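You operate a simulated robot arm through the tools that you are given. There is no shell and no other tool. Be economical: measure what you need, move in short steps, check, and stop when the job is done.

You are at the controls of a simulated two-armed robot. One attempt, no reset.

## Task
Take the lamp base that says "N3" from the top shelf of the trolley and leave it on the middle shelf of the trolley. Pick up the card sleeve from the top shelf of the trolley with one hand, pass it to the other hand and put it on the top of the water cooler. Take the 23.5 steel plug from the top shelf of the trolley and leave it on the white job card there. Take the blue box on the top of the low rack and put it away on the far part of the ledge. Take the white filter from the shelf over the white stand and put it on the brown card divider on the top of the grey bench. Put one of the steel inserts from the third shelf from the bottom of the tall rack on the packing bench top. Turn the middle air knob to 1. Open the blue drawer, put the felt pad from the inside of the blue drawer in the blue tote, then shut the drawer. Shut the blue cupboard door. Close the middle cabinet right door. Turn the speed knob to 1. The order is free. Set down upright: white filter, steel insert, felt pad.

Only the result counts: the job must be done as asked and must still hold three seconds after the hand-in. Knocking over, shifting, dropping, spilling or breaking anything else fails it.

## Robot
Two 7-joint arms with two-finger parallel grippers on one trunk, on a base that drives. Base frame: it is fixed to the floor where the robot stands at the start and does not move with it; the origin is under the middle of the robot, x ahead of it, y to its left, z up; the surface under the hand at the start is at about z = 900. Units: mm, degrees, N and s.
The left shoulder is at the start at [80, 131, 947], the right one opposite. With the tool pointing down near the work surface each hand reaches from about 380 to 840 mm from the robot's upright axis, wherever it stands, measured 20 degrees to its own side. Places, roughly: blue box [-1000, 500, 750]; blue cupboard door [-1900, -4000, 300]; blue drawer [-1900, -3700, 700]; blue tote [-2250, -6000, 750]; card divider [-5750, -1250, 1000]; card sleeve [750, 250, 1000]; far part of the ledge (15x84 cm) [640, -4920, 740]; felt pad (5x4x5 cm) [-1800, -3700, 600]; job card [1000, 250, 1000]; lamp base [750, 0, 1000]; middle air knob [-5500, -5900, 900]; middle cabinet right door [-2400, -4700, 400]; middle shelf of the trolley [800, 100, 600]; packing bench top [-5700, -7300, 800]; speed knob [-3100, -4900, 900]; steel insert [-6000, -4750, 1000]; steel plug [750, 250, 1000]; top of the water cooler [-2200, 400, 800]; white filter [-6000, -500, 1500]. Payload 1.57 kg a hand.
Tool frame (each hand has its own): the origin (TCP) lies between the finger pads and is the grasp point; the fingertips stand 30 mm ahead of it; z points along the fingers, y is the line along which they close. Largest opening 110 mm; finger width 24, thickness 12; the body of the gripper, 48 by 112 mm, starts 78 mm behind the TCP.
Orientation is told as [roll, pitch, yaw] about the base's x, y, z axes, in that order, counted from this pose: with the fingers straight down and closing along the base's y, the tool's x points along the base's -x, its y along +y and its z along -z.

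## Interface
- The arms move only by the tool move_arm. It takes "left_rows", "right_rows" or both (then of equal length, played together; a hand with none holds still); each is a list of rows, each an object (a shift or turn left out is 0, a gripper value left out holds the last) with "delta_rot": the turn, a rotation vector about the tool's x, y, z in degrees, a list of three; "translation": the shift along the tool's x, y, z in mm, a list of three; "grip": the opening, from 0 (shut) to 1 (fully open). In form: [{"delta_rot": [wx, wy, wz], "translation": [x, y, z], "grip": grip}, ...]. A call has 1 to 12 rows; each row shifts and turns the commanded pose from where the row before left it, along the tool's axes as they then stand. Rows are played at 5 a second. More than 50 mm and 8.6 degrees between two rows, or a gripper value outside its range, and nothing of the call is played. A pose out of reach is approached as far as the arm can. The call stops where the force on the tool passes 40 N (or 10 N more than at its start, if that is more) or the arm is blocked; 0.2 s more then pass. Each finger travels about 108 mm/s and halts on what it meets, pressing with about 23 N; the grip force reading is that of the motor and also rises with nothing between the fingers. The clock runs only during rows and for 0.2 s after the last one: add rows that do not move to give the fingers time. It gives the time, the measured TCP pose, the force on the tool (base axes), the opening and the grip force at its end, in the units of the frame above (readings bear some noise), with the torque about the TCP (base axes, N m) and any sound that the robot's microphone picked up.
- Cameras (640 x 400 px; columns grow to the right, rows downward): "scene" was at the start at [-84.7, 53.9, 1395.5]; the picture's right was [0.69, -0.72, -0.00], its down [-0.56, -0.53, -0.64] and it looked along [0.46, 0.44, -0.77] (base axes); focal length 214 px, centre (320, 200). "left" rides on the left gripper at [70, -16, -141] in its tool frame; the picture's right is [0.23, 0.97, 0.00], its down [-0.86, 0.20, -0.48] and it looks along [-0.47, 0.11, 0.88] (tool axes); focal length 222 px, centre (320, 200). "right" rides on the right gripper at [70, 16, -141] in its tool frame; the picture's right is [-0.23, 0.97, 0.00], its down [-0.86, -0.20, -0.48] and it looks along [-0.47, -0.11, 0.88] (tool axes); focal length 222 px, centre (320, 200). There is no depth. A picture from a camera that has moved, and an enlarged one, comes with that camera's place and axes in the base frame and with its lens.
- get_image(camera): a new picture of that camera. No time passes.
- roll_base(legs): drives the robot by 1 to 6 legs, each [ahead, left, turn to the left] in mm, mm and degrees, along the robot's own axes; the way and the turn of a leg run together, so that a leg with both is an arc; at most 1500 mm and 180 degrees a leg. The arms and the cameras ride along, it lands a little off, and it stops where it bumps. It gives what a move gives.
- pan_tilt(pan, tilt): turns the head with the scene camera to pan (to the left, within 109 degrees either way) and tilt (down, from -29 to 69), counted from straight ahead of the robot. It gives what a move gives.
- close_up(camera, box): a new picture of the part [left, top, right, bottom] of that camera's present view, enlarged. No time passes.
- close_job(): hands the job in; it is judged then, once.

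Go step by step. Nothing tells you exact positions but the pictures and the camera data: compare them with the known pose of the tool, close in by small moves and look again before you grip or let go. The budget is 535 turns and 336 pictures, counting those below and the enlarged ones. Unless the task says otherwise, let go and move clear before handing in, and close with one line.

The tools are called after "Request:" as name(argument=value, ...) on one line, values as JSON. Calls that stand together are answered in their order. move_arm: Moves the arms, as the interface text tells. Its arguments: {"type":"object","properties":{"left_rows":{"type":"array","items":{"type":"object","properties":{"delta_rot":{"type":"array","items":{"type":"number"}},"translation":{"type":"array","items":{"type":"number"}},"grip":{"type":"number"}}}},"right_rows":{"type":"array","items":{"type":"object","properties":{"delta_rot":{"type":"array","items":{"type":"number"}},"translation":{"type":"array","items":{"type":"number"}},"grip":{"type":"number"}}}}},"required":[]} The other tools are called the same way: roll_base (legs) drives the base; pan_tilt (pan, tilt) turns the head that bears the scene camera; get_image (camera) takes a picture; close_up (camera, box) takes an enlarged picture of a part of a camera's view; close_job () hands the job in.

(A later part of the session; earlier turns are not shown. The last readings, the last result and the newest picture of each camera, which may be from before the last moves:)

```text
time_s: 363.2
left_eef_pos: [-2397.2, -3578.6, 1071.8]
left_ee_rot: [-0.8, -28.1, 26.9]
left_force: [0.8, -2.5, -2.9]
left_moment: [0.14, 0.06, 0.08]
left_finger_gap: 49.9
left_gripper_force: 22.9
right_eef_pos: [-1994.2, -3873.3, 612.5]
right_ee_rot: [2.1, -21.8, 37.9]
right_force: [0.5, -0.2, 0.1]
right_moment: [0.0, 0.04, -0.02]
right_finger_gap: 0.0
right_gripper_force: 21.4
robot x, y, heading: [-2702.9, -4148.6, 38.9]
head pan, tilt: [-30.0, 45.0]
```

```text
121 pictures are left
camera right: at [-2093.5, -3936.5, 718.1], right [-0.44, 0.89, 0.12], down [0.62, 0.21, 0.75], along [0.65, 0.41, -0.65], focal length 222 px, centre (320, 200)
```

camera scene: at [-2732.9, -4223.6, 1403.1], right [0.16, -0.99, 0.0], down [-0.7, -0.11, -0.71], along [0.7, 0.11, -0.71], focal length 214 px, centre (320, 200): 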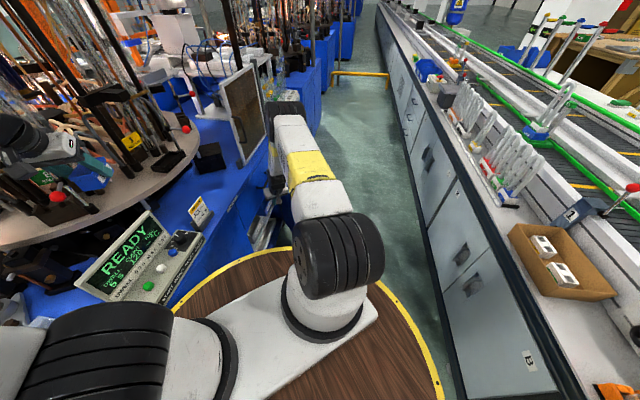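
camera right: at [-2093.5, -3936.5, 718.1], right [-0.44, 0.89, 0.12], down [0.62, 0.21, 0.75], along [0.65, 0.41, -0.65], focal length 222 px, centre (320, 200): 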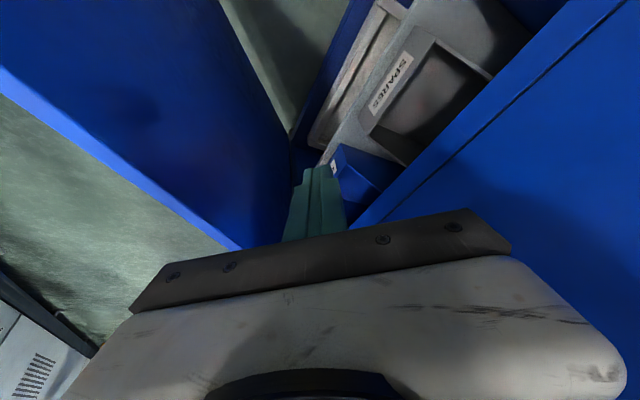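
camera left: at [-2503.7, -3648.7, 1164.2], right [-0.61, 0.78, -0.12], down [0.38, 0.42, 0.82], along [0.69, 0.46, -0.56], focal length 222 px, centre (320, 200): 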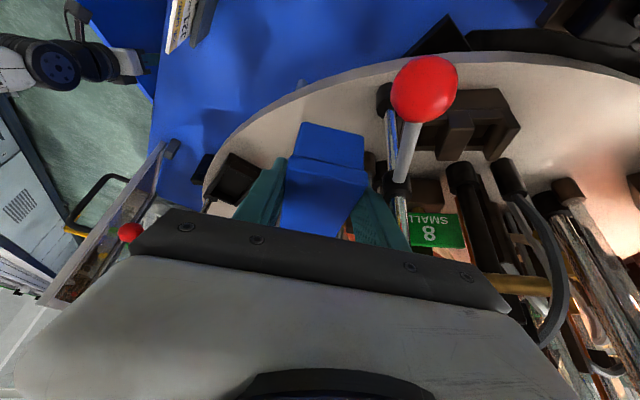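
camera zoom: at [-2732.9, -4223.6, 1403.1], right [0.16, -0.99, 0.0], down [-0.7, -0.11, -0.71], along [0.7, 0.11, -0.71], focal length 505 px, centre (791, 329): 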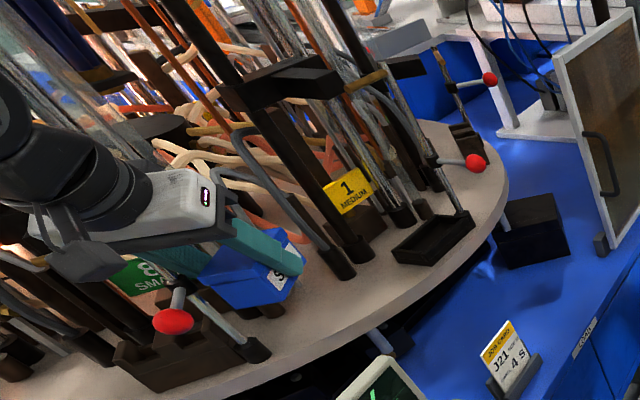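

The left hand stopped against a lever post on the turntable; nothing seems displaced. I raise the right hand first, then turn the base back along the same path.

Request:
move_arm(right_rows=[{"translation": [-17, 0, -42]}, {"translation": [-17, 0, -42]}, {"translation": [-17, 0, -42]}, {"translation": [-17, 0, -42]}, {"translation": [-17, 0, -42]}, {"translation": [-17, 0, -42]}, {"translation": [-17, 0, -42]}])

Request:
roll_base(legs=[[0, 0, -20], [0, 0, -20]])

Request:
get_image(camera="scene")

```text
time_s: 364.8
left_eef_pos: [-2396.8, -3577.3, 1071.0]
left_ee_rot: [-0.8, -28.1, 26.8]
left_force: [0.1, -3.7, -0.9]
left_moment: [0.28, 0.07, 0.17]
left_finger_gap: 49.5
left_gripper_force: 22.8
right_eef_pos: [-1987.2, -3878.7, 929.5]
right_ee_rot: [2.2, -21.8, 37.7]
right_force: [-0.1, -0.3, 0.3]
right_moment: [0.01, 0.01, 0.01]
right_finger_gap: 0.1
right_gripper_force: 21.4
robot x, y, heading: [-2703.3, -4147.1, 38.7]
head pan, tilt: [-30.0, 45.0]
```

```text
time_s: 367.3
left_eef_pos: [-2101.3, -3912.9, 1072.0]
left_ee_rot: [-1.0, -28.1, -13.3]
left_force: [-0.2, 0.3, -1.6]
left_moment: [0.0, 0.06, -0.02]
left_finger_gap: 49.6
left_gripper_force: 23.0
right_eef_pos: [-1983.1, -4405.1, 931.9]
right_ee_rot: [2.0, -21.9, -2.5]
right_force: [-0.1, 0.1, 0.4]
right_moment: [0.0, 0.0, -0.01]
right_finger_gap: 0.0
right_gripper_force: 21.5
robot x, y, heading: [-2705.0, -4148.6, -1.4]
head pan, tilt: [-30.0, 45.0]
```

```text
120 pictures are left
camera scene: at [-2774.7, -4187.5, 1403.1], right [-0.52, -0.85, 0.0], down [-0.6, 0.37, -0.71], along [0.6, -0.37, -0.71], focal length 214 px, centre (320, 200)
```

scene: 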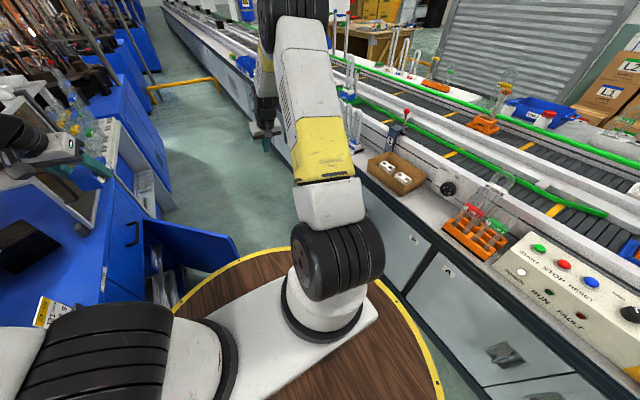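

Request:
move_arm(right_rows=[{"translation": [42.4, -10, -17.8]}, {"translation": [42.4, -10, -17.8]}, {"translation": [42.4, -10, -17.8]}, {"translation": [42.4, -10, -17.8]}, {"translation": [42.4, -10, -17.8]}, {"translation": [42.4, -10, -17.8]}, {"translation": [42.4, -10, -17.8]}, {"translation": [42.4, -10, -17.8]}], left_rows=[{"translation": [43, 3, -22]}, {"translation": [43, 3, -22]}, {"translation": [43, 3, -22]}, {}, {}, {}, {}, {}])

```text
time_s: 369.1
left_eef_pos: [-2238.3, -3866.4, 1067.8]
left_ee_rot: [-0.8, -28.1, -13.4]
left_force: [-1.3, -0.1, -1.2]
left_moment: [0.08, -0.03, 0.05]
left_finger_gap: 49.6
left_gripper_force: 22.8
right_eef_pos: [-2331.4, -4488.3, 944.3]
right_ee_rot: [2.3, -21.8, -1.9]
right_force: [-3.2, -4.2, -0.4]
right_moment: [0.44, -0.32, 0.14]
right_finger_gap: 0.0
right_gripper_force: 21.2
right hand out of reach, approached as far as the arm can: row 8
robot x, y, heading: [-2702.3, -4147.0, -1.3]
head pan, tilt: [-30.0, 45.0]
```

Request:
roll_base(legs=[[405, -295, 0], [0, 0, 60], [0, 0, 31]])

Request:
pan_tilt(pan=-25, tilt=50)

Request:
get_image(camera="scene")

```text
time_s: 376.3
left_eef_pos: [-2599.8, -3998.8, 1067.1]
left_ee_rot: [-0.8, -28.2, 77.3]
left_force: [0.9, -0.3, -1.0]
left_moment: [-0.01, -0.01, -0.05]
left_finger_gap: 49.7
left_gripper_force: 23.1
right_eef_pos: [-1973.2, -4084.6, 943.6]
right_ee_rot: [2.2, -21.7, 88.3]
right_force: [0.2, -0.6, -0.7]
right_moment: [0.02, 0.0, 0.02]
right_finger_gap: 0.0
right_gripper_force: 21.4
robot x, y, heading: [-2311.6, -4458.5, 89.5]
head pan, tilt: [-30.0, 45.0]
```

```text
time_s: 376.9
left_eef_pos: [-2598.9, -3997.8, 1067.4]
left_ee_rot: [-0.8, -28.1, 77.4]
left_force: [0.0, -0.3, -2.4]
left_moment: [-0.01, -0.02, 0.0]
left_finger_gap: 50.0
left_gripper_force: 22.8
right_eef_pos: [-1973.0, -4084.1, 944.0]
right_ee_rot: [2.3, -21.7, 88.2]
right_force: [0.6, 0.5, 0.0]
right_moment: [-0.01, 0.0, -0.01]
right_finger_gap: 0.0
right_gripper_force: 21.4
robot x, y, heading: [-2312.3, -4461.4, 89.4]
head pan, tilt: [-25.0, 50.0]
```

```text
119 pictures are left
camera scene: at [-2278.5, -4529.9, 1396.2], right [0.9, -0.43, 0.0], down [-0.33, -0.69, -0.64], along [0.28, 0.58, -0.77], focal length 214 px, centre (320, 200)
```

scene: 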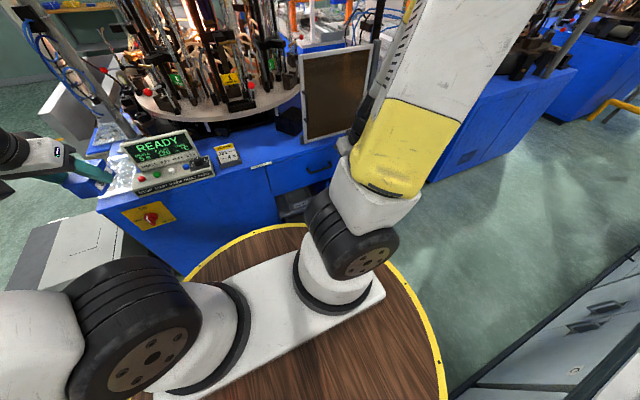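

Request:
get_image(camera="right")

```text
118 pictures are left
camera right: at [-1987.0, -4202.1, 1049.1], right [-0.97, 0.23, 0.12], down [0.24, 0.61, 0.75], along [0.1, 0.76, -0.65], focal length 222 px, centre (320, 200)
```

right: 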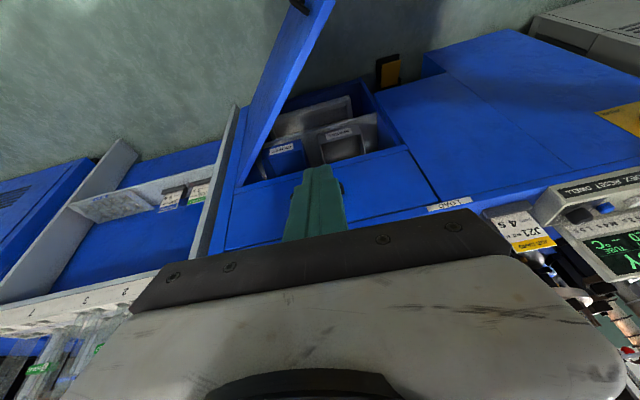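

Request:
move_arm(right_rows=[{"translation": [20.9, -40, -8.3]}, {"translation": [20.9, -40, -8.3]}, {"translation": [17, 0, 42.8]}, {"translation": [17, 0, 42.8]}, {"translation": [17, 0, 42.8]}, {"translation": [17, 0, 42.8]}, {"translation": [17, 0, 42.8]}, {"translation": [17, 0, 42.8]}, {"translation": [17, 0, 42.8]}, {"translation": [17, 0, 42.8]}, {"translation": [0, 0, 0]}])

Request:
get_image(camera="right")

```text
time_s: 379.3
left_eef_pos: [-2600.7, -3997.1, 1066.6]
left_ee_rot: [-0.9, -28.1, 77.3]
left_force: [-0.7, 0.3, -1.2]
left_moment: [0.01, 0.04, 0.01]
left_finger_gap: 49.7
left_gripper_force: 22.6
right_eef_pos: [-1907.1, -4128.6, 569.7]
right_ee_rot: [2.1, -21.7, 88.3]
right_force: [-0.4, 1.3, 0.5]
right_moment: [-0.01, 0.01, -0.01]
right_finger_gap: 0.0
right_gripper_force: 21.3
robot x, y, heading: [-2309.8, -4463.9, 89.5]
head pan, tilt: [-25.0, 50.0]
```

```text
117 pictures are left
camera right: at [-1921.7, -4246.3, 675.6], right [-0.97, 0.23, 0.12], down [0.24, 0.61, 0.75], along [0.1, 0.76, -0.65], focal length 222 px, centre (320, 200)
```

right: 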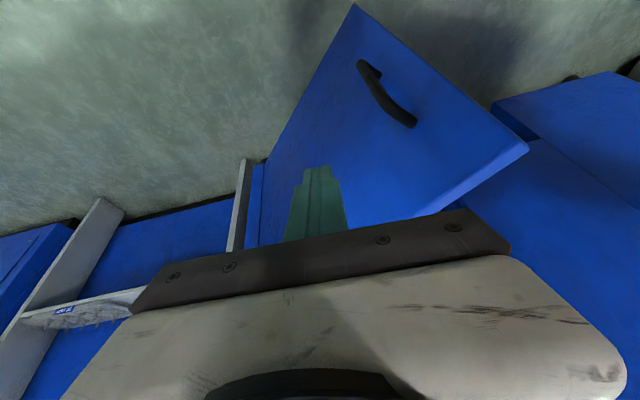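

The hand faces the door's outer side. I lower a little and push it along its closing arc.

Request:
move_arm(right_rows=[{"translation": [-14.5, 25, 32.6]}, {"translation": [-14.5, 25, 32.6]}, {"translation": [-33, 30.5, 13.1]}, {"translation": [-33, 30.5, 13.1]}, {"translation": [-39, 20.5, 15.5]}, {"translation": [-39, 20.5, 15.5]}, {"translation": [-42.7, 8.5, 17]}, {"translation": [-42.7, 8.5, 17]}, {"translation": [0, 0, 0]}])

Request:
get_image(camera="right")

```text
time_s: 381.3
left_eef_pos: [-2599.8, -3998.2, 1066.6]
left_ee_rot: [-0.7, -28.1, 77.3]
left_force: [-0.4, -0.6, -1.8]
left_moment: [-0.01, 0.01, 0.04]
left_finger_gap: 49.8
left_gripper_force: 23.3
right_eef_pos: [-2075.9, -3829.2, 529.8]
right_ee_rot: [2.3, -21.7, 88.2]
right_force: [0.4, -0.4, 0.1]
right_moment: [0.02, -0.01, -0.02]
right_finger_gap: 0.1
right_gripper_force: 21.9
robot x, y, heading: [-2311.1, -4461.8, 89.2]
head pan, tilt: [-25.0, 50.0]
```

```text
116 pictures are left
camera right: at [-2090.6, -3945.8, 635.6], right [-0.97, 0.23, 0.12], down [0.24, 0.61, 0.75], along [0.1, 0.76, -0.65], focal length 222 px, centre (320, 200)
```

right: 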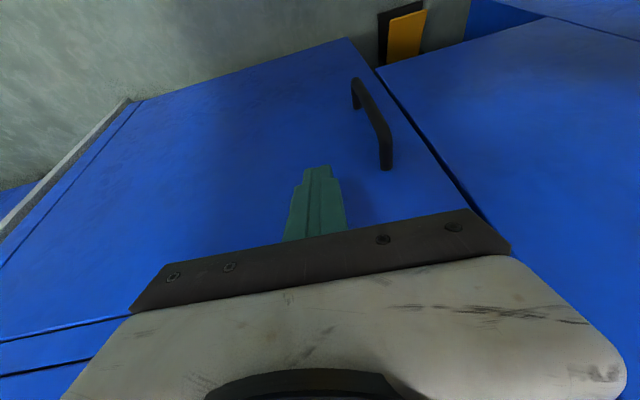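

Request:
move_arm(right_rows=[{"translation": [-9.3, 0, 3.7]}, {"translation": [-9.3, 0, 3.7]}, {"translation": [-9.3, 0, 3.7]}, {"translation": [-9.3, 0, 3.7]}, {"translation": [-9.3, 0, 3.7]}, {"translation": [0, 0, 0]}])

Request:
get_image(camera="right")

```text
time_s: 382.2
left_eef_pos: [-2598.9, -3998.3, 1067.0]
left_ee_rot: [-1.0, -28.0, 77.3]
left_force: [-0.9, 0.3, -2.1]
left_moment: [0.0, 0.0, 0.01]
left_finger_gap: 49.6
left_gripper_force: 23.2
right_eef_pos: [-2073.9, -3808.9, 524.7]
right_ee_rot: [2.3, -20.6, 88.3]
right_force: [0.2, -2.3, 0.4]
right_moment: [-0.02, 0.01, 0.02]
right_finger_gap: 0.1
right_gripper_force: 21.3
robot x, y, heading: [-2311.9, -4461.3, 89.3]
head pan, tilt: [-25.0, 50.0]
stopped in row 4 (right hand): the force on the tool passed its limit at 127 N (the readings are from after the stop); the commanded pose is now the measured one
```

```text
115 pictures are left
camera right: at [-2086.8, -3924.5, 633.1], right [-0.97, 0.23, 0.12], down [0.24, 0.63, 0.74], along [0.09, 0.74, -0.66], focal length 222 px, centre (320, 200)
```

right: 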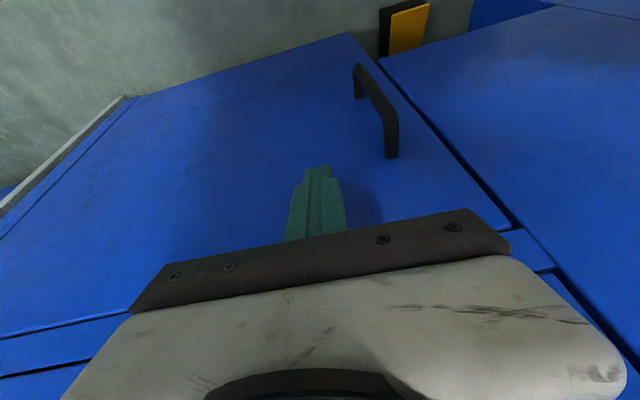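

The cupboard door is shut. I withdraw the hand, shift the base a bit east, and look at the drawer handle.

Request:
move_arm(right_rows=[{"translation": [37, 0, -14.8]}, {"translation": [37, 0, -14.8]}, {"translation": [37, 0, -14.8]}, {"translation": [37, 0, -14.8]}, {"translation": [37, 0, -14.8]}, {"translation": [-17, 0, -43]}, {"translation": [-17, 0, -43]}, {"translation": [-17, 0, -43]}, {"translation": [-17, 0, -43]}, {"translation": [-17, 0, -43]}])

Request:
roll_base(legs=[[0, -130, 0]])

Request:
get_image(camera="right")

```text
time_s: 384.4
left_eef_pos: [-2599.2, -3997.1, 1066.2]
left_ee_rot: [-0.8, -28.0, 77.2]
left_force: [0.3, 0.4, -1.5]
left_moment: [-0.05, 0.03, 0.0]
left_finger_gap: 49.8
left_gripper_force: 23.0
right_eef_pos: [-2065.0, -4005.2, 759.2]
right_ee_rot: [2.4, -20.4, 88.3]
right_force: [-0.3, 0.5, -0.7]
right_moment: [-0.01, 0.02, 0.03]
right_finger_gap: 0.0
right_gripper_force: 21.4
robot x, y, heading: [-2309.9, -4460.3, 89.3]
head pan, tilt: [-25.0, 50.0]
```

```text
time_s: 385.6
left_eef_pos: [-2470.5, -3998.9, 1065.6]
left_ee_rot: [-0.8, -28.0, 77.1]
left_force: [0.3, 0.4, -1.7]
left_moment: [-0.03, -0.02, -0.03]
left_finger_gap: 49.7
left_gripper_force: 22.9
right_eef_pos: [-1936.4, -4007.4, 760.4]
right_ee_rot: [2.4, -20.7, 88.3]
right_force: [0.2, 0.6, -0.7]
right_moment: [0.0, -0.02, -0.02]
right_finger_gap: 0.1
right_gripper_force: 21.7
robot x, y, heading: [-2183.9, -4464.0, 89.6]
head pan, tilt: [-25.0, 50.0]
```

```text
114 pictures are left
camera right: at [-1949.3, -4122.6, 867.7], right [-0.97, 0.23, 0.12], down [0.24, 0.63, 0.74], along [0.09, 0.74, -0.66], focal length 222 px, centre (320, 200)
```

right: 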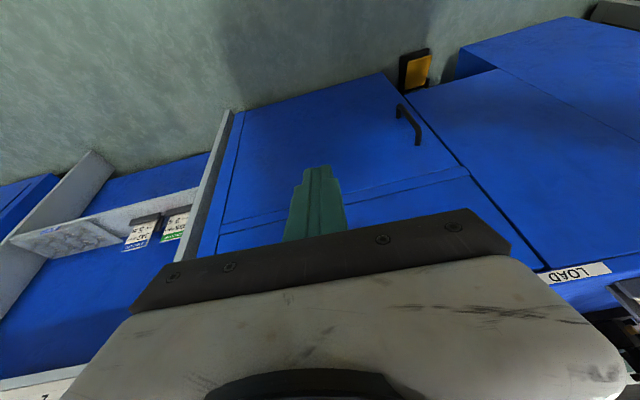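

Request:
pan_tilt(pan=-15, tilt=45)

Request:
get_image(camera="scene")

```text
time_s: 386.4
left_eef_pos: [-2470.7, -3999.3, 1066.0]
left_ee_rot: [-0.9, -28.1, 77.2]
left_force: [-0.1, 0.3, -1.0]
left_moment: [-0.02, -0.03, -0.03]
left_finger_gap: 49.9
left_gripper_force: 23.4
right_eef_pos: [-1937.6, -4007.6, 759.2]
right_ee_rot: [2.4, -20.6, 88.3]
right_force: [0.7, -0.2, -0.5]
right_moment: [0.02, 0.01, -0.02]
right_finger_gap: 0.2
right_gripper_force: 21.5
robot x, y, heading: [-2179.1, -4461.3, 89.6]
head pan, tilt: [-15.0, 45.0]
```

```text
113 pictures are left
camera scene: at [-2160.3, -4522.8, 1403.1], right [0.96, -0.27, 0.0], down [-0.19, -0.68, -0.71], along [0.19, 0.68, -0.71], focal length 214 px, centre (320, 200)
```

scene: 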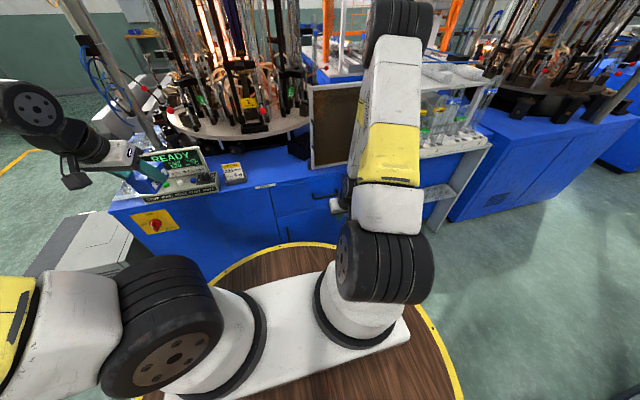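

Request:
move_arm(right_rows=[{"delta_rot": [0, -6, 0], "grip": 0.4}, {"delta_rot": [0, -5, 0]}, {"delta_rot": [0, 0, -8.5]}, {"delta_rot": [0, 0, -8.5]}, {"delta_rot": [0, 0, -8.5]}, {"delta_rot": [0, 0, -8.5]}, {"delta_rot": [0, 0, -8.5]}, {"delta_rot": [0, 0, -8.5]}, {"delta_rot": [0, 0, -8.5]}, {"delta_rot": [0, 0, -8.5]}, {"delta_rot": [0, 0, -8.5]}, {"delta_rot": [0, 0, -8.5]}])

Request:
get_image(camera="right")

```text
time_s: 389.0
left_eef_pos: [-2469.3, -3999.6, 1066.9]
left_ee_rot: [-0.8, -28.1, 77.3]
left_force: [0.1, 0.0, -0.6]
left_moment: [-0.06, -0.01, 0.0]
left_finger_gap: 49.7
left_gripper_force: 23.5
right_eef_pos: [-1937.4, -4007.4, 759.9]
right_ee_rot: [-31.3, -4.8, 174.9]
right_force: [1.1, -0.2, 0.4]
right_moment: [0.03, 0.02, 0.01]
right_finger_gap: 44.1
right_gripper_force: 0.1
robot x, y, heading: [-2179.6, -4464.0, 89.5]
head pan, tilt: [-15.0, 45.0]
```

```text
112 pictures are left
camera right: at [-1864.5, -4101.2, 865.8], right [-0.34, -0.8, -0.49], down [-0.81, -0.01, 0.58], along [-0.47, 0.59, -0.65], focal length 222 px, centre (320, 200)
```

right: 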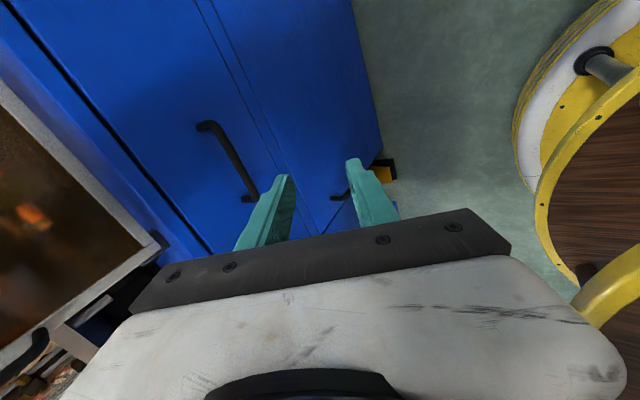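

The drawer handle bar is clearly visible at about (-1918,-3850,717). I move to a pre-grasp above it.

Request:
move_arm(right_rows=[{"translation": [2.9, -37.6, 13.6]}, {"translation": [2.9, -37.6, 13.6]}, {"translation": [2.9, -37.6, 13.6]}, {"translation": [0, 0, 0]}])

Request:
get_image(camera="right")

```text
time_s: 390.0
left_eef_pos: [-2468.8, -3999.5, 1067.0]
left_ee_rot: [-0.8, -28.1, 77.2]
left_force: [0.7, 0.0, -1.2]
left_moment: [-0.03, 0.0, 0.02]
left_finger_gap: 49.9
left_gripper_force: 22.6
right_eef_pos: [-1918.4, -3889.5, 783.3]
right_ee_rot: [-31.3, -4.8, 174.8]
right_force: [-0.2, -0.5, -0.6]
right_moment: [-0.02, 0.0, 0.01]
right_finger_gap: 44.1
right_gripper_force: 0.0
robot x, y, heading: [-2183.0, -4462.0, 89.2]
head pan, tilt: [-15.0, 45.0]
```

```text
111 pictures are left
camera right: at [-1846.4, -3983.9, 890.4], right [-0.34, -0.8, -0.49], down [-0.81, 0.0, 0.58], along [-0.47, 0.59, -0.65], focal length 222 px, centre (320, 200)
```

right: 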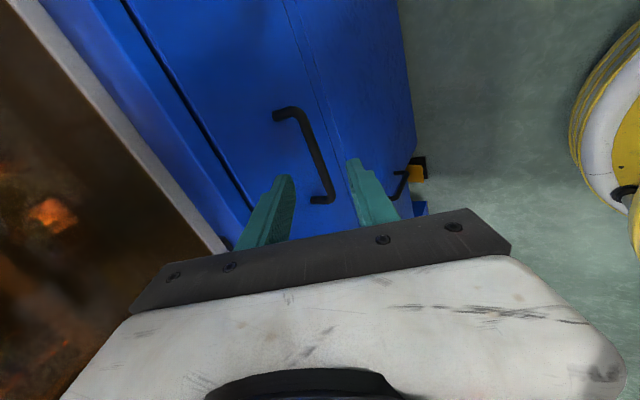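

Request:
move_arm(right_rows=[{"translation": [0, 0, 25], "grip": 0.28}, {"translation": [0, 0, 25]}, {"translation": [0, 0, 13]}, {"translation": [0, 0, 0]}])

Request:
close_up(camera="right", box=[200, 60, 420, 240])

```text
time_s: 391.0
left_eef_pos: [-2469.4, -3998.4, 1067.2]
left_ee_rot: [-0.8, -28.2, 77.1]
left_force: [0.0, -0.4, -1.6]
left_moment: [-0.02, -0.03, 0.01]
left_finger_gap: 49.9
left_gripper_force: 23.0
right_eef_pos: [-1919.5, -3857.9, 727.2]
right_ee_rot: [-31.3, -4.8, 174.8]
right_force: [0.1, -0.1, -0.3]
right_moment: [-0.01, -0.05, 0.0]
right_finger_gap: 30.7
right_gripper_force: 0.0
robot x, y, heading: [-2179.7, -4460.2, 89.5]
head pan, tilt: [-15.0, 45.0]
```

```text
2.22 times, centred on (310, 150) of right
camera zoom: at [-1847.1, -3951.8, 833.1], right [-0.34, -0.8, -0.49], down [-0.81, -0.01, 0.58], along [-0.47, 0.59, -0.65], focal length 494 px, centre (342, 311)
```

zoom: 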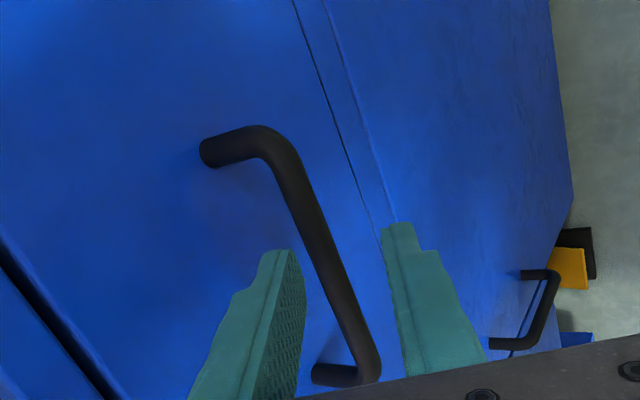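

Request:
move_arm(right_rows=[{"grip": 0.0}, {"grip": 0.0}, {"grip": 0.0}])

```text
time_s: 391.8
left_eef_pos: [-2469.4, -3999.3, 1066.6]
left_ee_rot: [-0.9, -28.2, 77.2]
left_force: [0.1, 0.2, -2.6]
left_moment: [0.0, 0.0, 0.03]
left_finger_gap: 49.7
left_gripper_force: 22.4
right_eef_pos: [-1918.3, -3856.8, 728.7]
right_ee_rot: [-31.3, -4.8, 174.8]
right_force: [0.2, -0.4, 0.1]
right_moment: [0.03, 0.01, -0.01]
right_finger_gap: 0.0
right_gripper_force: 21.5
robot x, y, heading: [-2180.6, -4458.5, 89.4]
head pan, tilt: [-15.0, 45.0]
```

Missed — the fingers closed above the bar. I open, go deeper and try again.

Request:
move_arm(right_rows=[{"grip": 0.28}, {"grip": 0.28}, {"translation": [0, 0, 8]}, {"translation": [0, 0, 8]}, {"grip": 0.28}])

Request:
close_up(camera="right", box=[200, 60, 420, 240])

```text
time_s: 393.0
left_eef_pos: [-2470.2, -3999.6, 1067.0]
left_ee_rot: [-0.8, -28.1, 77.1]
left_force: [0.1, -0.7, -1.9]
left_moment: [-0.03, -0.03, 0.0]
left_finger_gap: 49.5
left_gripper_force: 22.6
right_eef_pos: [-1916.4, -3848.9, 713.7]
right_ee_rot: [-31.2, -4.8, 174.8]
right_force: [-0.3, -0.8, 0.6]
right_moment: [0.01, -0.03, 0.02]
right_finger_gap: 31.2
right_gripper_force: 0.1
robot x, y, heading: [-2183.6, -4465.7, 89.3]
head pan, tilt: [-15.0, 45.0]
```

```text
2.22 times, centred on (310, 150) of right
camera zoom: at [-1844.9, -3943.9, 820.2], right [-0.34, -0.8, -0.49], down [-0.81, 0.0, 0.58], along [-0.47, 0.59, -0.65], focal length 494 px, centre (342, 311)
```

zoom: 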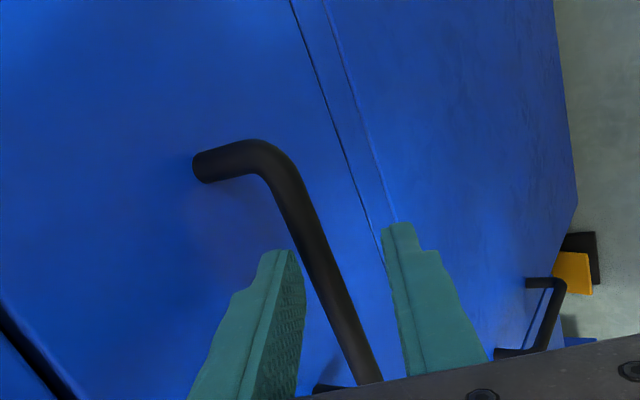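

Request:
move_arm(right_rows=[{"grip": 0.0}, {"grip": 0.0}, {"grip": 0.0}])

```text
time_s: 393.5
left_eef_pos: [-2470.1, -3999.5, 1066.0]
left_ee_rot: [-0.9, -28.0, 77.2]
left_force: [0.0, -0.2, -1.7]
left_moment: [-0.03, -0.04, 0.01]
left_finger_gap: 49.9
left_gripper_force: 23.4
right_eef_pos: [-1915.3, -3845.1, 718.9]
right_ee_rot: [-32.1, -4.8, 174.8]
right_force: [0.1, 0.8, 0.7]
right_moment: [0.03, 0.0, -0.04]
right_finger_gap: 0.0
right_gripper_force: 21.2
robot x, y, heading: [-2179.3, -4461.4, 89.3]
head pan, tilt: [-15.0, 45.0]
stopped in row 2 (right hand): the force on the tool passed its limit at 42 N (the readings are from after the stop); the commanded pose is now the measured one
```

The bar slipped out of the tapered tips; a flatter tool will let the fingers go further around it. I back off, tilt to about 58° and approach again.

Request:
move_arm(right_rows=[{"grip": 0.27}, {"grip": 0.27}, {"translation": [0, 0, -20]}, {"translation": [0, 5, -25]}, {"delta_rot": [8.5, 0, 0]}, {"delta_rot": [8.5, 0, 0]}, {"delta_rot": [8.5, 0, 0]}, {"translation": [-5, 16.5, -31]}, {"translation": [0, 0, 0]}])

Request:
get_image(camera="right")

```text
time_s: 395.5
left_eef_pos: [-2469.4, -3998.8, 1067.1]
left_ee_rot: [-0.9, -28.1, 77.2]
left_force: [0.0, -0.2, -1.4]
left_moment: [-0.03, -0.01, 0.01]
left_finger_gap: 50.0
left_gripper_force: 23.3
right_eef_pos: [-1919.9, -3907.8, 758.9]
right_ee_rot: [-57.6, -4.7, 174.9]
right_force: [-0.5, -1.2, -0.6]
right_moment: [-0.01, 0.01, 0.01]
right_finger_gap: 29.5
right_gripper_force: 0.2
robot x, y, heading: [-2178.1, -4459.0, 89.1]
head pan, tilt: [-15.0, 45.0]
```

```text
108 pictures are left
camera right: at [-1857.4, -4042.4, 814.9], right [-0.34, -0.49, -0.8], down [-0.84, -0.22, 0.49], along [-0.42, 0.84, -0.34], focal length 222 px, centre (320, 200)
```

right: 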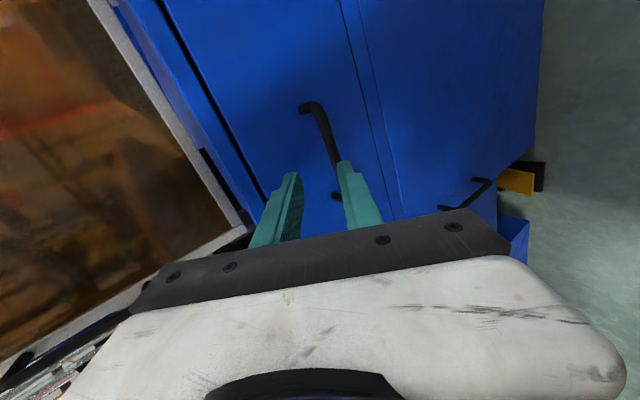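

Request:
move_arm(right_rows=[{"translation": [0, 8, 22]}, {"translation": [0, 0, 22]}, {"translation": [0, 0, 12]}, {"translation": [0, 0, 10]}, {"translation": [0, 0, 0]}])

Request:
close_up(camera="right", box=[200, 60, 420, 240])

```text
time_s: 396.7
left_eef_pos: [-2469.7, -4000.1, 1067.1]
left_ee_rot: [-0.8, -28.0, 77.2]
left_force: [-0.3, 0.2, -1.5]
left_moment: [-0.03, -0.03, 0.02]
left_finger_gap: 49.7
left_gripper_force: 23.2
right_eef_pos: [-1922.8, -3855.3, 716.3]
right_ee_rot: [-57.7, -4.8, 174.9]
right_force: [-0.4, -0.4, 0.0]
right_moment: [0.0, -0.01, -0.01]
right_finger_gap: 29.6
right_gripper_force: 0.1
robot x, y, heading: [-2182.0, -4463.6, 89.3]
head pan, tilt: [-15.0, 45.0]
```

```text
2.22 times, centred on (310, 150) of right
camera zoom: at [-1857.8, -3989.4, 772.1], right [-0.34, -0.49, -0.8], down [-0.84, -0.22, 0.5], along [-0.42, 0.84, -0.34], focal length 494 px, centre (342, 311)
```

zoom: 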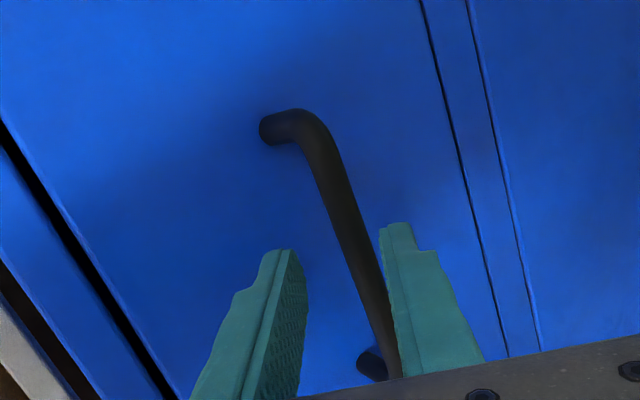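

Request:
move_arm(right_rows=[{"translation": [0, 3, 5]}, {"grip": 0.0}, {"grip": 0.0}, {"grip": 0.0}])

```text
time_s: 397.7
left_eef_pos: [-2470.0, -3999.0, 1067.3]
left_ee_rot: [-0.8, -28.1, 77.2]
left_force: [-0.4, 1.1, -0.2]
left_moment: [-0.02, 0.01, 0.02]
left_finger_gap: 49.6
left_gripper_force: 22.9
right_eef_pos: [-1922.0, -3852.8, 713.0]
right_ee_rot: [-57.5, -4.8, 174.9]
right_force: [-0.4, -0.2, -0.7]
right_moment: [-0.02, 0.0, 0.0]
right_finger_gap: 0.1
right_gripper_force: 20.9
robot x, y, heading: [-2180.7, -4463.3, 89.4]
head pan, tilt: [-15.0, 45.0]
```

Request:
close_up(camera="right", box=[200, 60, 420, 240])

```text
2.22 times, centred on (310, 150) of right
camera zoom: at [-1858.4, -3987.2, 767.1], right [-0.34, -0.49, -0.8], down [-0.84, -0.22, 0.5], along [-0.42, 0.84, -0.34], focal length 494 px, centre (342, 311)
```

zoom: 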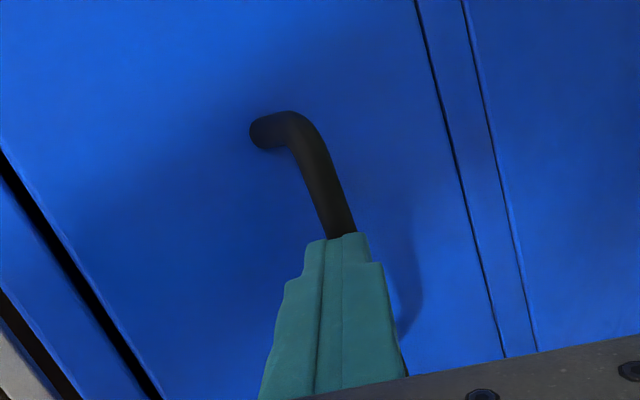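

The bar lies about 20 mm deeper than I took it. I open, advance and close again.

Request:
move_arm(right_rows=[{"translation": [0, 0, -8], "grip": 0.27}, {"grip": 0.27}, {"translation": [0, 2, 14]}, {"translation": [0, 0, 14]}, {"translation": [0, 0, 0]}, {"grip": 0.0}, {"grip": 0.0}, {"grip": 0.0}])

```text
time_s: 399.5
left_eef_pos: [-2469.5, -3998.7, 1066.4]
left_ee_rot: [-0.8, -28.1, 77.2]
left_force: [-0.2, -0.2, -1.9]
left_moment: [0.0, -0.03, 0.05]
left_finger_gap: 49.7
left_gripper_force: 23.1
right_eef_pos: [-1920.0, -3836.6, 698.8]
right_ee_rot: [-57.6, -4.8, 174.8]
right_force: [2.1, 0.6, 5.8]
right_moment: [0.08, -0.72, 0.43]
right_finger_gap: 14.6
right_gripper_force: 30.7
robot x, y, heading: [-2178.6, -4461.0, 89.0]
head pan, tilt: [-15.0, 45.0]
```

Gripped the handle (14.6 mm). I pull the drawer open, letting the tool steepen as it comes.

Request:
move_arm(right_rows=[{"translation": [0, 24.1, -38]}, {"delta_rot": [-4.5, 0, 0], "translation": [0, 24.1, -38]}, {"delta_rot": [-4.5, 0, 0], "translation": [0, 27, -36]}, {"delta_rot": [-4.5, 0, 0], "translation": [0, 29.5, -34]}, {"delta_rot": [-4.5, 0, 0], "translation": [0, 32.4, -31.3]}, {"translation": [0, 0, 0]}])

Request:
get_image(camera="right")

```text
time_s: 400.9
left_eef_pos: [-2470.6, -3999.6, 1066.2]
left_ee_rot: [-0.9, -28.1, 77.3]
left_force: [0.0, -0.5, -2.4]
left_moment: [-0.03, -0.02, -0.01]
left_finger_gap: 49.9
left_gripper_force: 23.0
right_eef_pos: [-1942.6, -4054.8, 694.1]
right_ee_rot: [-39.7, -5.0, 175.0]
right_force: [12.7, 0.0, 30.7]
right_moment: [0.13, -0.72, 0.45]
right_finger_gap: 14.9
right_gripper_force: 30.7
right hand out of reach, approached as far as the arm can: row 5
robot x, y, heading: [-2184.6, -4460.5, 89.3]
head pan, tilt: [-15.0, 45.0]
```

```text
105 pictures are left
camera right: at [-1872.4, -4164.5, 785.8], right [-0.34, -0.72, -0.6], down [-0.82, -0.08, 0.57], along [-0.46, 0.69, -0.56], focal length 222 px, centre (320, 200)
```

right: 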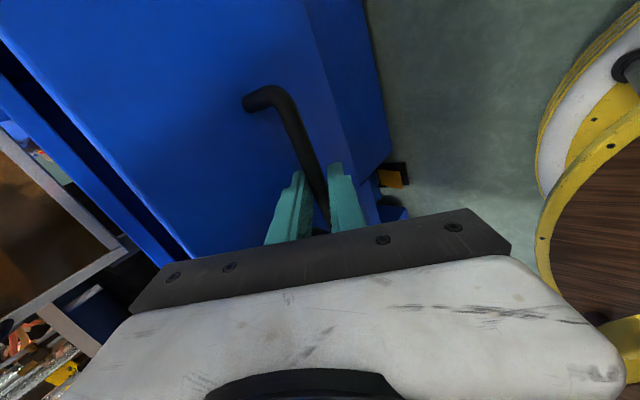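

Request:
move_arm(right_rows=[{"grip": 0.3}, {"grip": 0.3}, {"translation": [0, 0, -30]}, {"translation": [0, 0, -40]}, {"translation": [0, -20, -40]}, {"translation": [0, -25, -35]}, {"translation": [0, -25, -35]}, {"translation": [0, 0, 0]}])

Request:
get_image(camera="right")

```text
time_s: 402.7
left_eef_pos: [-2469.7, -3998.5, 1067.0]
left_ee_rot: [-0.7, -28.1, 77.2]
left_force: [0.0, 0.6, -1.2]
left_moment: [0.0, 0.01, -0.01]
left_finger_gap: 49.8
left_gripper_force: 22.8
right_eef_pos: [-1864.6, -4026.7, 777.5]
right_ee_rot: [-39.5, -4.8, 174.8]
right_force: [-0.5, -0.6, -0.5]
right_moment: [0.0, 0.01, -0.01]
right_finger_gap: 33.1
right_gripper_force: 0.0
right hand out of reach, approached as far as the arm can: row 3, 4, 5, 6, 7
robot x, y, heading: [-2178.9, -4464.9, 89.5]
head pan, tilt: [-15.0, 45.0]
```

```text
104 pictures are left
camera right: at [-1795.9, -4136.6, 869.5], right [-0.34, -0.72, -0.6], down [-0.82, -0.08, 0.57], along [-0.46, 0.69, -0.57], focal length 222 px, centre (320, 200)
```

right: 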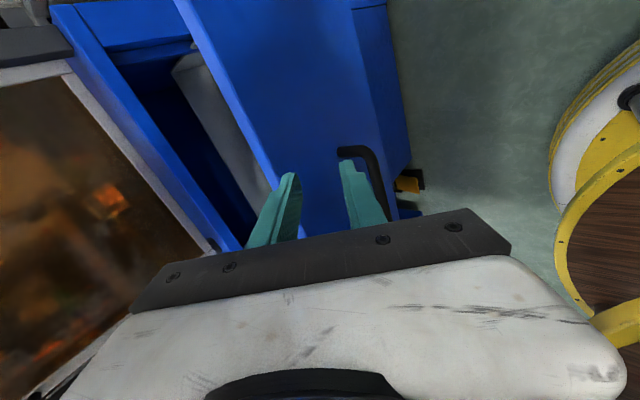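

Request:
move_arm(right_rows=[{"translation": [0, -30, -30]}, {"translation": [0, -30, -30]}, {"delta_rot": [0, 0, 8.5]}, {"delta_rot": [0, 0, 8.5]}, {"delta_rot": [0, 0, 8.5]}, {"delta_rot": [0, 0, 8.5]}, {"delta_rot": [0, 0, 8.5]}, {"delta_rot": [0, 0, 8.5]}, {"delta_rot": [0, 0, 8.5]}, {"delta_rot": [0, 0, 8.5]}, {"delta_rot": [0, 0, 8.5]}, {"delta_rot": [0, 0, 8.5]}])

Request:
move_arm(right_rows=[{"delta_rot": [0, 8, 0]}, {"delta_rot": [0, 8, 0]}, {"translation": [-17, 0, -42]}, {"translation": [-17, 0, -42]}, {"translation": [-17, 0, -42]}, {"translation": [0, 0, 0]}])

Request:
get_image(camera="right")

```text
time_s: 405.3
left_eef_pos: [-2469.8, -3998.9, 1067.0]
left_ee_rot: [-0.8, -28.0, 77.3]
left_force: [0.2, -0.4, -2.0]
left_moment: [-0.03, 0.01, 0.05]
left_finger_gap: 49.6
left_gripper_force: 23.3
right_eef_pos: [-1845.9, -4004.3, 858.0]
right_ee_rot: [2.2, -39.8, 87.3]
right_force: [-0.2, 0.3, 0.3]
right_moment: [0.02, -0.01, -0.01]
right_finger_gap: 32.9
right_gripper_force: 0.0
right hand out of reach, approached as far as the arm can: row 1, 2
robot x, y, heading: [-2181.6, -4461.6, 89.4]
head pan, tilt: [-15.0, 45.0]
```

```text
time_s: 406.7
left_eef_pos: [-2469.3, -4000.0, 1066.6]
left_ee_rot: [-0.9, -28.0, 77.3]
left_force: [0.2, -0.9, -2.4]
left_moment: [0.0, 0.01, -0.01]
left_finger_gap: 49.5
left_gripper_force: 22.6
right_eef_pos: [-1845.1, -4010.2, 992.7]
right_ee_rot: [1.8, -23.8, 88.1]
right_force: [0.9, -0.5, -0.1]
right_moment: [0.04, -0.01, 0.04]
right_finger_gap: 33.0
right_gripper_force: 0.1
robot x, y, heading: [-2181.1, -4460.5, 89.6]
head pan, tilt: [-15.0, 45.0]
```

```text
103 pictures are left
camera right: at [-1861.2, -4130.9, 1093.7], right [-0.97, 0.23, 0.12], down [0.23, 0.58, 0.78], along [0.11, 0.78, -0.62], focal length 222 px, centre (320, 200)
```

right: 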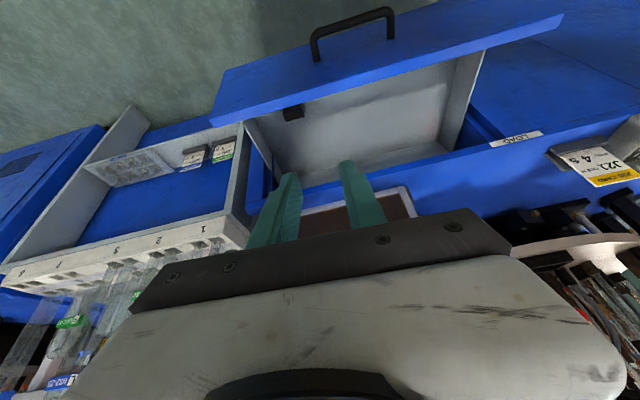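

Request:
close_up(camera="right", box=[220, 50, 500, 200])

```text
2.29 times, centred on (360, 125) of right
camera zoom: at [-1861.2, -4130.9, 1093.7], right [-0.97, 0.23, 0.12], down [0.23, 0.58, 0.78], along [0.11, 0.78, -0.62], focal length 508 px, centre (229, 371)
```

zoom: 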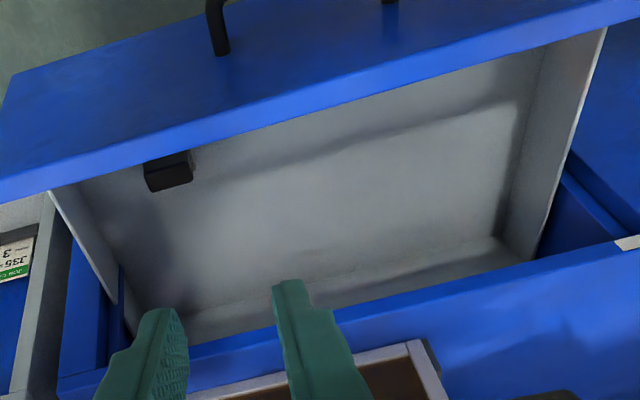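

The drawer is open; the dark felt pad sits near its front-right corner at about (-1792,-3885). I move the right hand above it.

Request:
move_arm(right_rows=[{"translation": [-1.4, -8.3, 46], "grip": 0.7}, {"translation": [-1.4, -8.3, 46]}, {"translation": [-1.4, -8.3, 46]}, {"translation": [-1.4, -8.3, 46]}, {"translation": [-1.4, -8.3, 46]}, {"translation": [0, 0, 0]}])

Request:
get_image(camera="right")

```text
time_s: 408.1
left_eef_pos: [-2469.6, -3999.3, 1067.4]
left_ee_rot: [-0.7, -28.1, 77.2]
left_force: [0.0, 0.3, -1.2]
left_moment: [0.01, -0.03, 0.03]
left_finger_gap: 49.9
left_gripper_force: 23.0
right_eef_pos: [-1803.7, -3913.2, 785.3]
right_ee_rot: [1.7, -23.8, 88.0]
right_force: [-0.6, -1.1, 0.4]
right_moment: [-0.03, 0.02, 0.03]
right_finger_gap: 76.9
right_gripper_force: 0.0
robot x, y, heading: [-2179.3, -4460.7, 89.4]
head pan, tilt: [-15.0, 45.0]
```

```text
101 pictures are left
camera right: at [-1819.3, -4033.4, 886.4], right [-0.97, 0.23, 0.12], down [0.23, 0.58, 0.78], along [0.11, 0.78, -0.62], focal length 222 px, centre (320, 200)
```

right: 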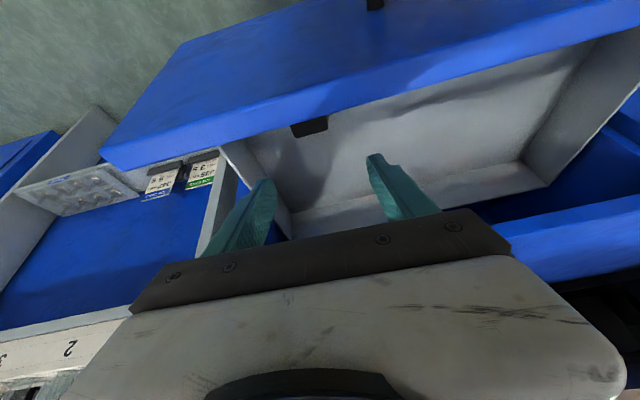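

The front-mounted camera would hit the drawer front, so I roll the tool 90° to put the camera over the drawer's open side.

Request:
move_arm(right_rows=[{"delta_rot": [0, 7, 0]}, {"delta_rot": [0, 7, 0]}, {"delta_rot": [0, 0, 8.5]}, {"delta_rot": [0, 0, 8.5]}, {"delta_rot": [0, 0, 8.5]}, {"delta_rot": [0, 0, 8.5]}, {"delta_rot": [0, 0, 8.5]}, {"delta_rot": [0, 0, 8.5]}, {"delta_rot": [0, 0, 8.5]}, {"delta_rot": [0, 0, 8.5]}, {"delta_rot": [0, 0, 8.5]}, {"delta_rot": [0, 0, 8.5]}])

Request:
get_image(camera="right")

```text
time_s: 410.7
left_eef_pos: [-2469.7, -3999.4, 1066.0]
left_ee_rot: [-0.7, -28.1, 77.2]
left_force: [-0.6, 0.1, -1.6]
left_moment: [-0.03, 0.02, -0.01]
left_finger_gap: 49.6
left_gripper_force: 23.5
right_eef_pos: [-1803.5, -3909.5, 785.3]
right_ee_rot: [9.9, 0.8, 3.5]
right_force: [-0.5, -0.2, 0.4]
right_moment: [0.01, -0.03, 0.01]
right_finger_gap: 77.1
right_gripper_force: 0.1
robot x, y, heading: [-2184.5, -4461.9, 89.4]
head pan, tilt: [-15.0, 45.0]
```

```text
100 pictures are left
camera right: at [-1870.8, -3922.9, 928.7], right [0.17, 0.97, 0.16], down [0.88, -0.23, 0.42], along [0.45, 0.07, -0.89], focal length 222 px, centre (320, 200)
```

right: 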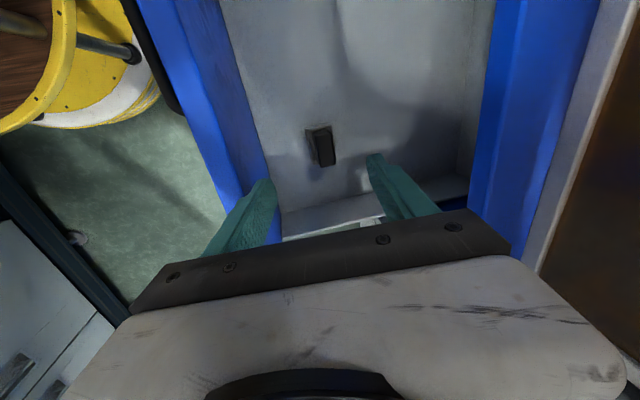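

Request:
move_arm(right_rows=[{"translation": [-2.7, 1, 45], "grip": 0.65}, {"translation": [-2.7, 1, 45]}, {"translation": [-2.7, 1, 30]}, {"translation": [0, 0, 0]}])

Request:
get_image(camera="right")

```text
time_s: 411.3
left_eef_pos: [-2469.6, -4000.0, 1066.1]
left_ee_rot: [-0.8, -28.1, 77.1]
left_force: [-0.2, 0.3, -2.0]
left_moment: [-0.01, 0.0, 0.0]
left_finger_gap: 49.7
left_gripper_force: 22.9
right_eef_pos: [-1806.1, -3890.4, 710.0]
right_ee_rot: [10.6, 0.8, 3.7]
right_force: [-6.1, 0.6, 15.0]
right_moment: [-1.04, -0.73, -0.43]
right_finger_gap: 67.7
right_gripper_force: 0.0
robot x, y, heading: [-2180.6, -4464.4, 89.3]
head pan, tilt: [-15.0, 45.0]
stopped in row 3 (right hand): the force on the tool passed its limit at 181 N (the readings are from after the stop); the commanded pose is now the measured one
```

```text
99 pictures are left
camera right: at [-1872.2, -3904.9, 852.4], right [0.17, 0.97, 0.18], down [0.88, -0.23, 0.42], along [0.45, 0.08, -0.89], focal length 222 px, centre (320, 200)
```

right: 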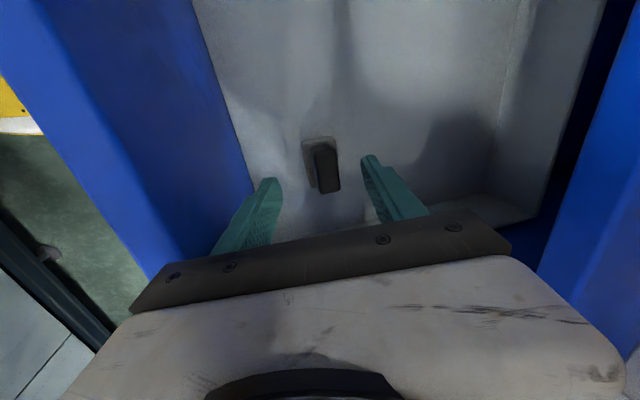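

The gripper body touched the drawer front's top edge. I lift a bit, make the tool nearly vertical, shift north and go down again.

Request:
move_arm(right_rows=[{"translation": [0, 0, -25]}, {"delta_rot": [7, 0, 0]}, {"translation": [-9.5, 9, 0]}, {"translation": [0, 0, 30]}, {"translation": [0, 0, 30]}, {"translation": [0, 0, 25]}, {"translation": [0, 0, 0]}])

Request:
get_image(camera="right")

```text
time_s: 412.9
left_eef_pos: [-2469.5, -3998.6, 1066.7]
left_ee_rot: [-0.8, -28.1, 77.0]
left_force: [-0.1, 0.3, -1.5]
left_moment: [-0.01, 0.0, 0.02]
left_finger_gap: 49.9
left_gripper_force: 22.9
right_eef_pos: [-1797.7, -3882.3, 645.9]
right_ee_rot: [3.5, 0.8, 3.8]
right_force: [0.2, -0.8, -0.9]
right_moment: [0.03, 0.01, -0.04]
right_finger_gap: 71.5
right_gripper_force: 0.1
robot x, y, heading: [-2180.6, -4461.5, 89.2]
head pan, tilt: [-15.0, 45.0]
```

```text
98 pictures are left
camera right: at [-1865.3, -3878.1, 788.4], right [0.17, 0.98, 0.06], down [0.87, -0.17, 0.45], along [0.46, -0.03, -0.89], focal length 222 px, centre (320, 200)
```

right: 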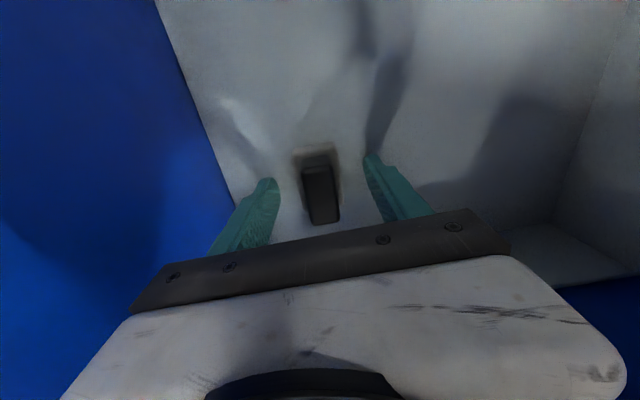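

Request:
move_arm(right_rows=[{"translation": [0, 0, 5]}, {"grip": 0.1}, {"grip": 0.1}, {"grip": 0.1}, {"grip": 0.1}])

```text
time_s: 414.1
left_eef_pos: [-2469.2, -3999.2, 1067.5]
left_ee_rot: [-0.9, -28.1, 77.1]
left_force: [0.0, 1.3, -1.4]
left_moment: [-0.02, 0.0, -0.04]
left_finger_gap: 49.7
left_gripper_force: 22.2
right_eef_pos: [-1797.8, -3880.4, 642.3]
right_ee_rot: [3.5, 0.8, 3.6]
right_force: [-0.5, -0.7, 1.9]
right_moment: [0.0, -0.01, 0.03]
right_finger_gap: 34.2
right_gripper_force: 23.4
robot x, y, heading: [-2181.9, -4462.5, 89.1]
head pan, tilt: [-15.0, 45.0]
```

Felt pad gripped (34 mm). I lift it out and bring the hand back toward me.

Request:
move_arm(right_rows=[{"translation": [0, 0, -20]}, {"translation": [0, 0, -45]}, {"translation": [0, 0, -45]}, {"translation": [0, 0, -45]}, {"translation": [0, 0, -45]}, {"translation": [0, 0, -45]}, {"translation": [0, 0, -45]}, {"translation": [0, 0, -45]}, {"translation": [0, 0, 0]}])

Request:
get_image(camera="right")

```text
time_s: 416.1
left_eef_pos: [-2469.2, -3998.5, 1067.6]
left_ee_rot: [-0.8, -28.1, 77.1]
left_force: [-0.2, 0.1, -1.1]
left_moment: [-0.03, 0.04, -0.05]
left_finger_gap: 49.8
left_gripper_force: 22.9
right_eef_pos: [-1794.1, -3900.9, 980.1]
right_ee_rot: [3.4, 0.8, 3.6]
right_force: [-0.4, 0.0, -0.1]
right_moment: [0.0, 0.01, 0.04]
right_finger_gap: 34.4
right_gripper_force: 23.0
robot x, y, heading: [-2179.7, -4463.8, 89.3]
head pan, tilt: [-15.0, 45.0]
```

```text
97 pictures are left
camera right: at [-1861.2, -3898.2, 1122.4], right [0.17, 0.98, 0.06], down [0.87, -0.17, 0.45], along [0.46, -0.03, -0.89], focal length 222 px, centre (320, 200)
```

right: 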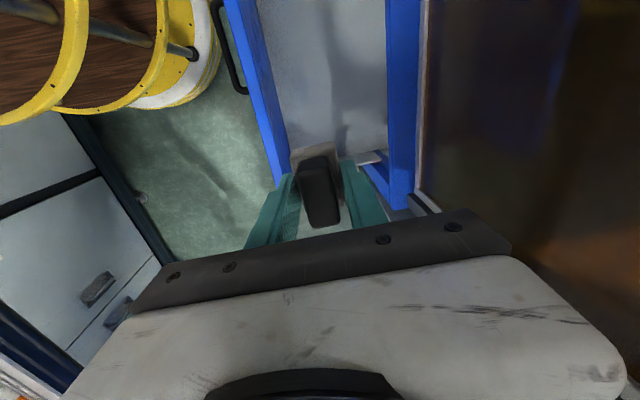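

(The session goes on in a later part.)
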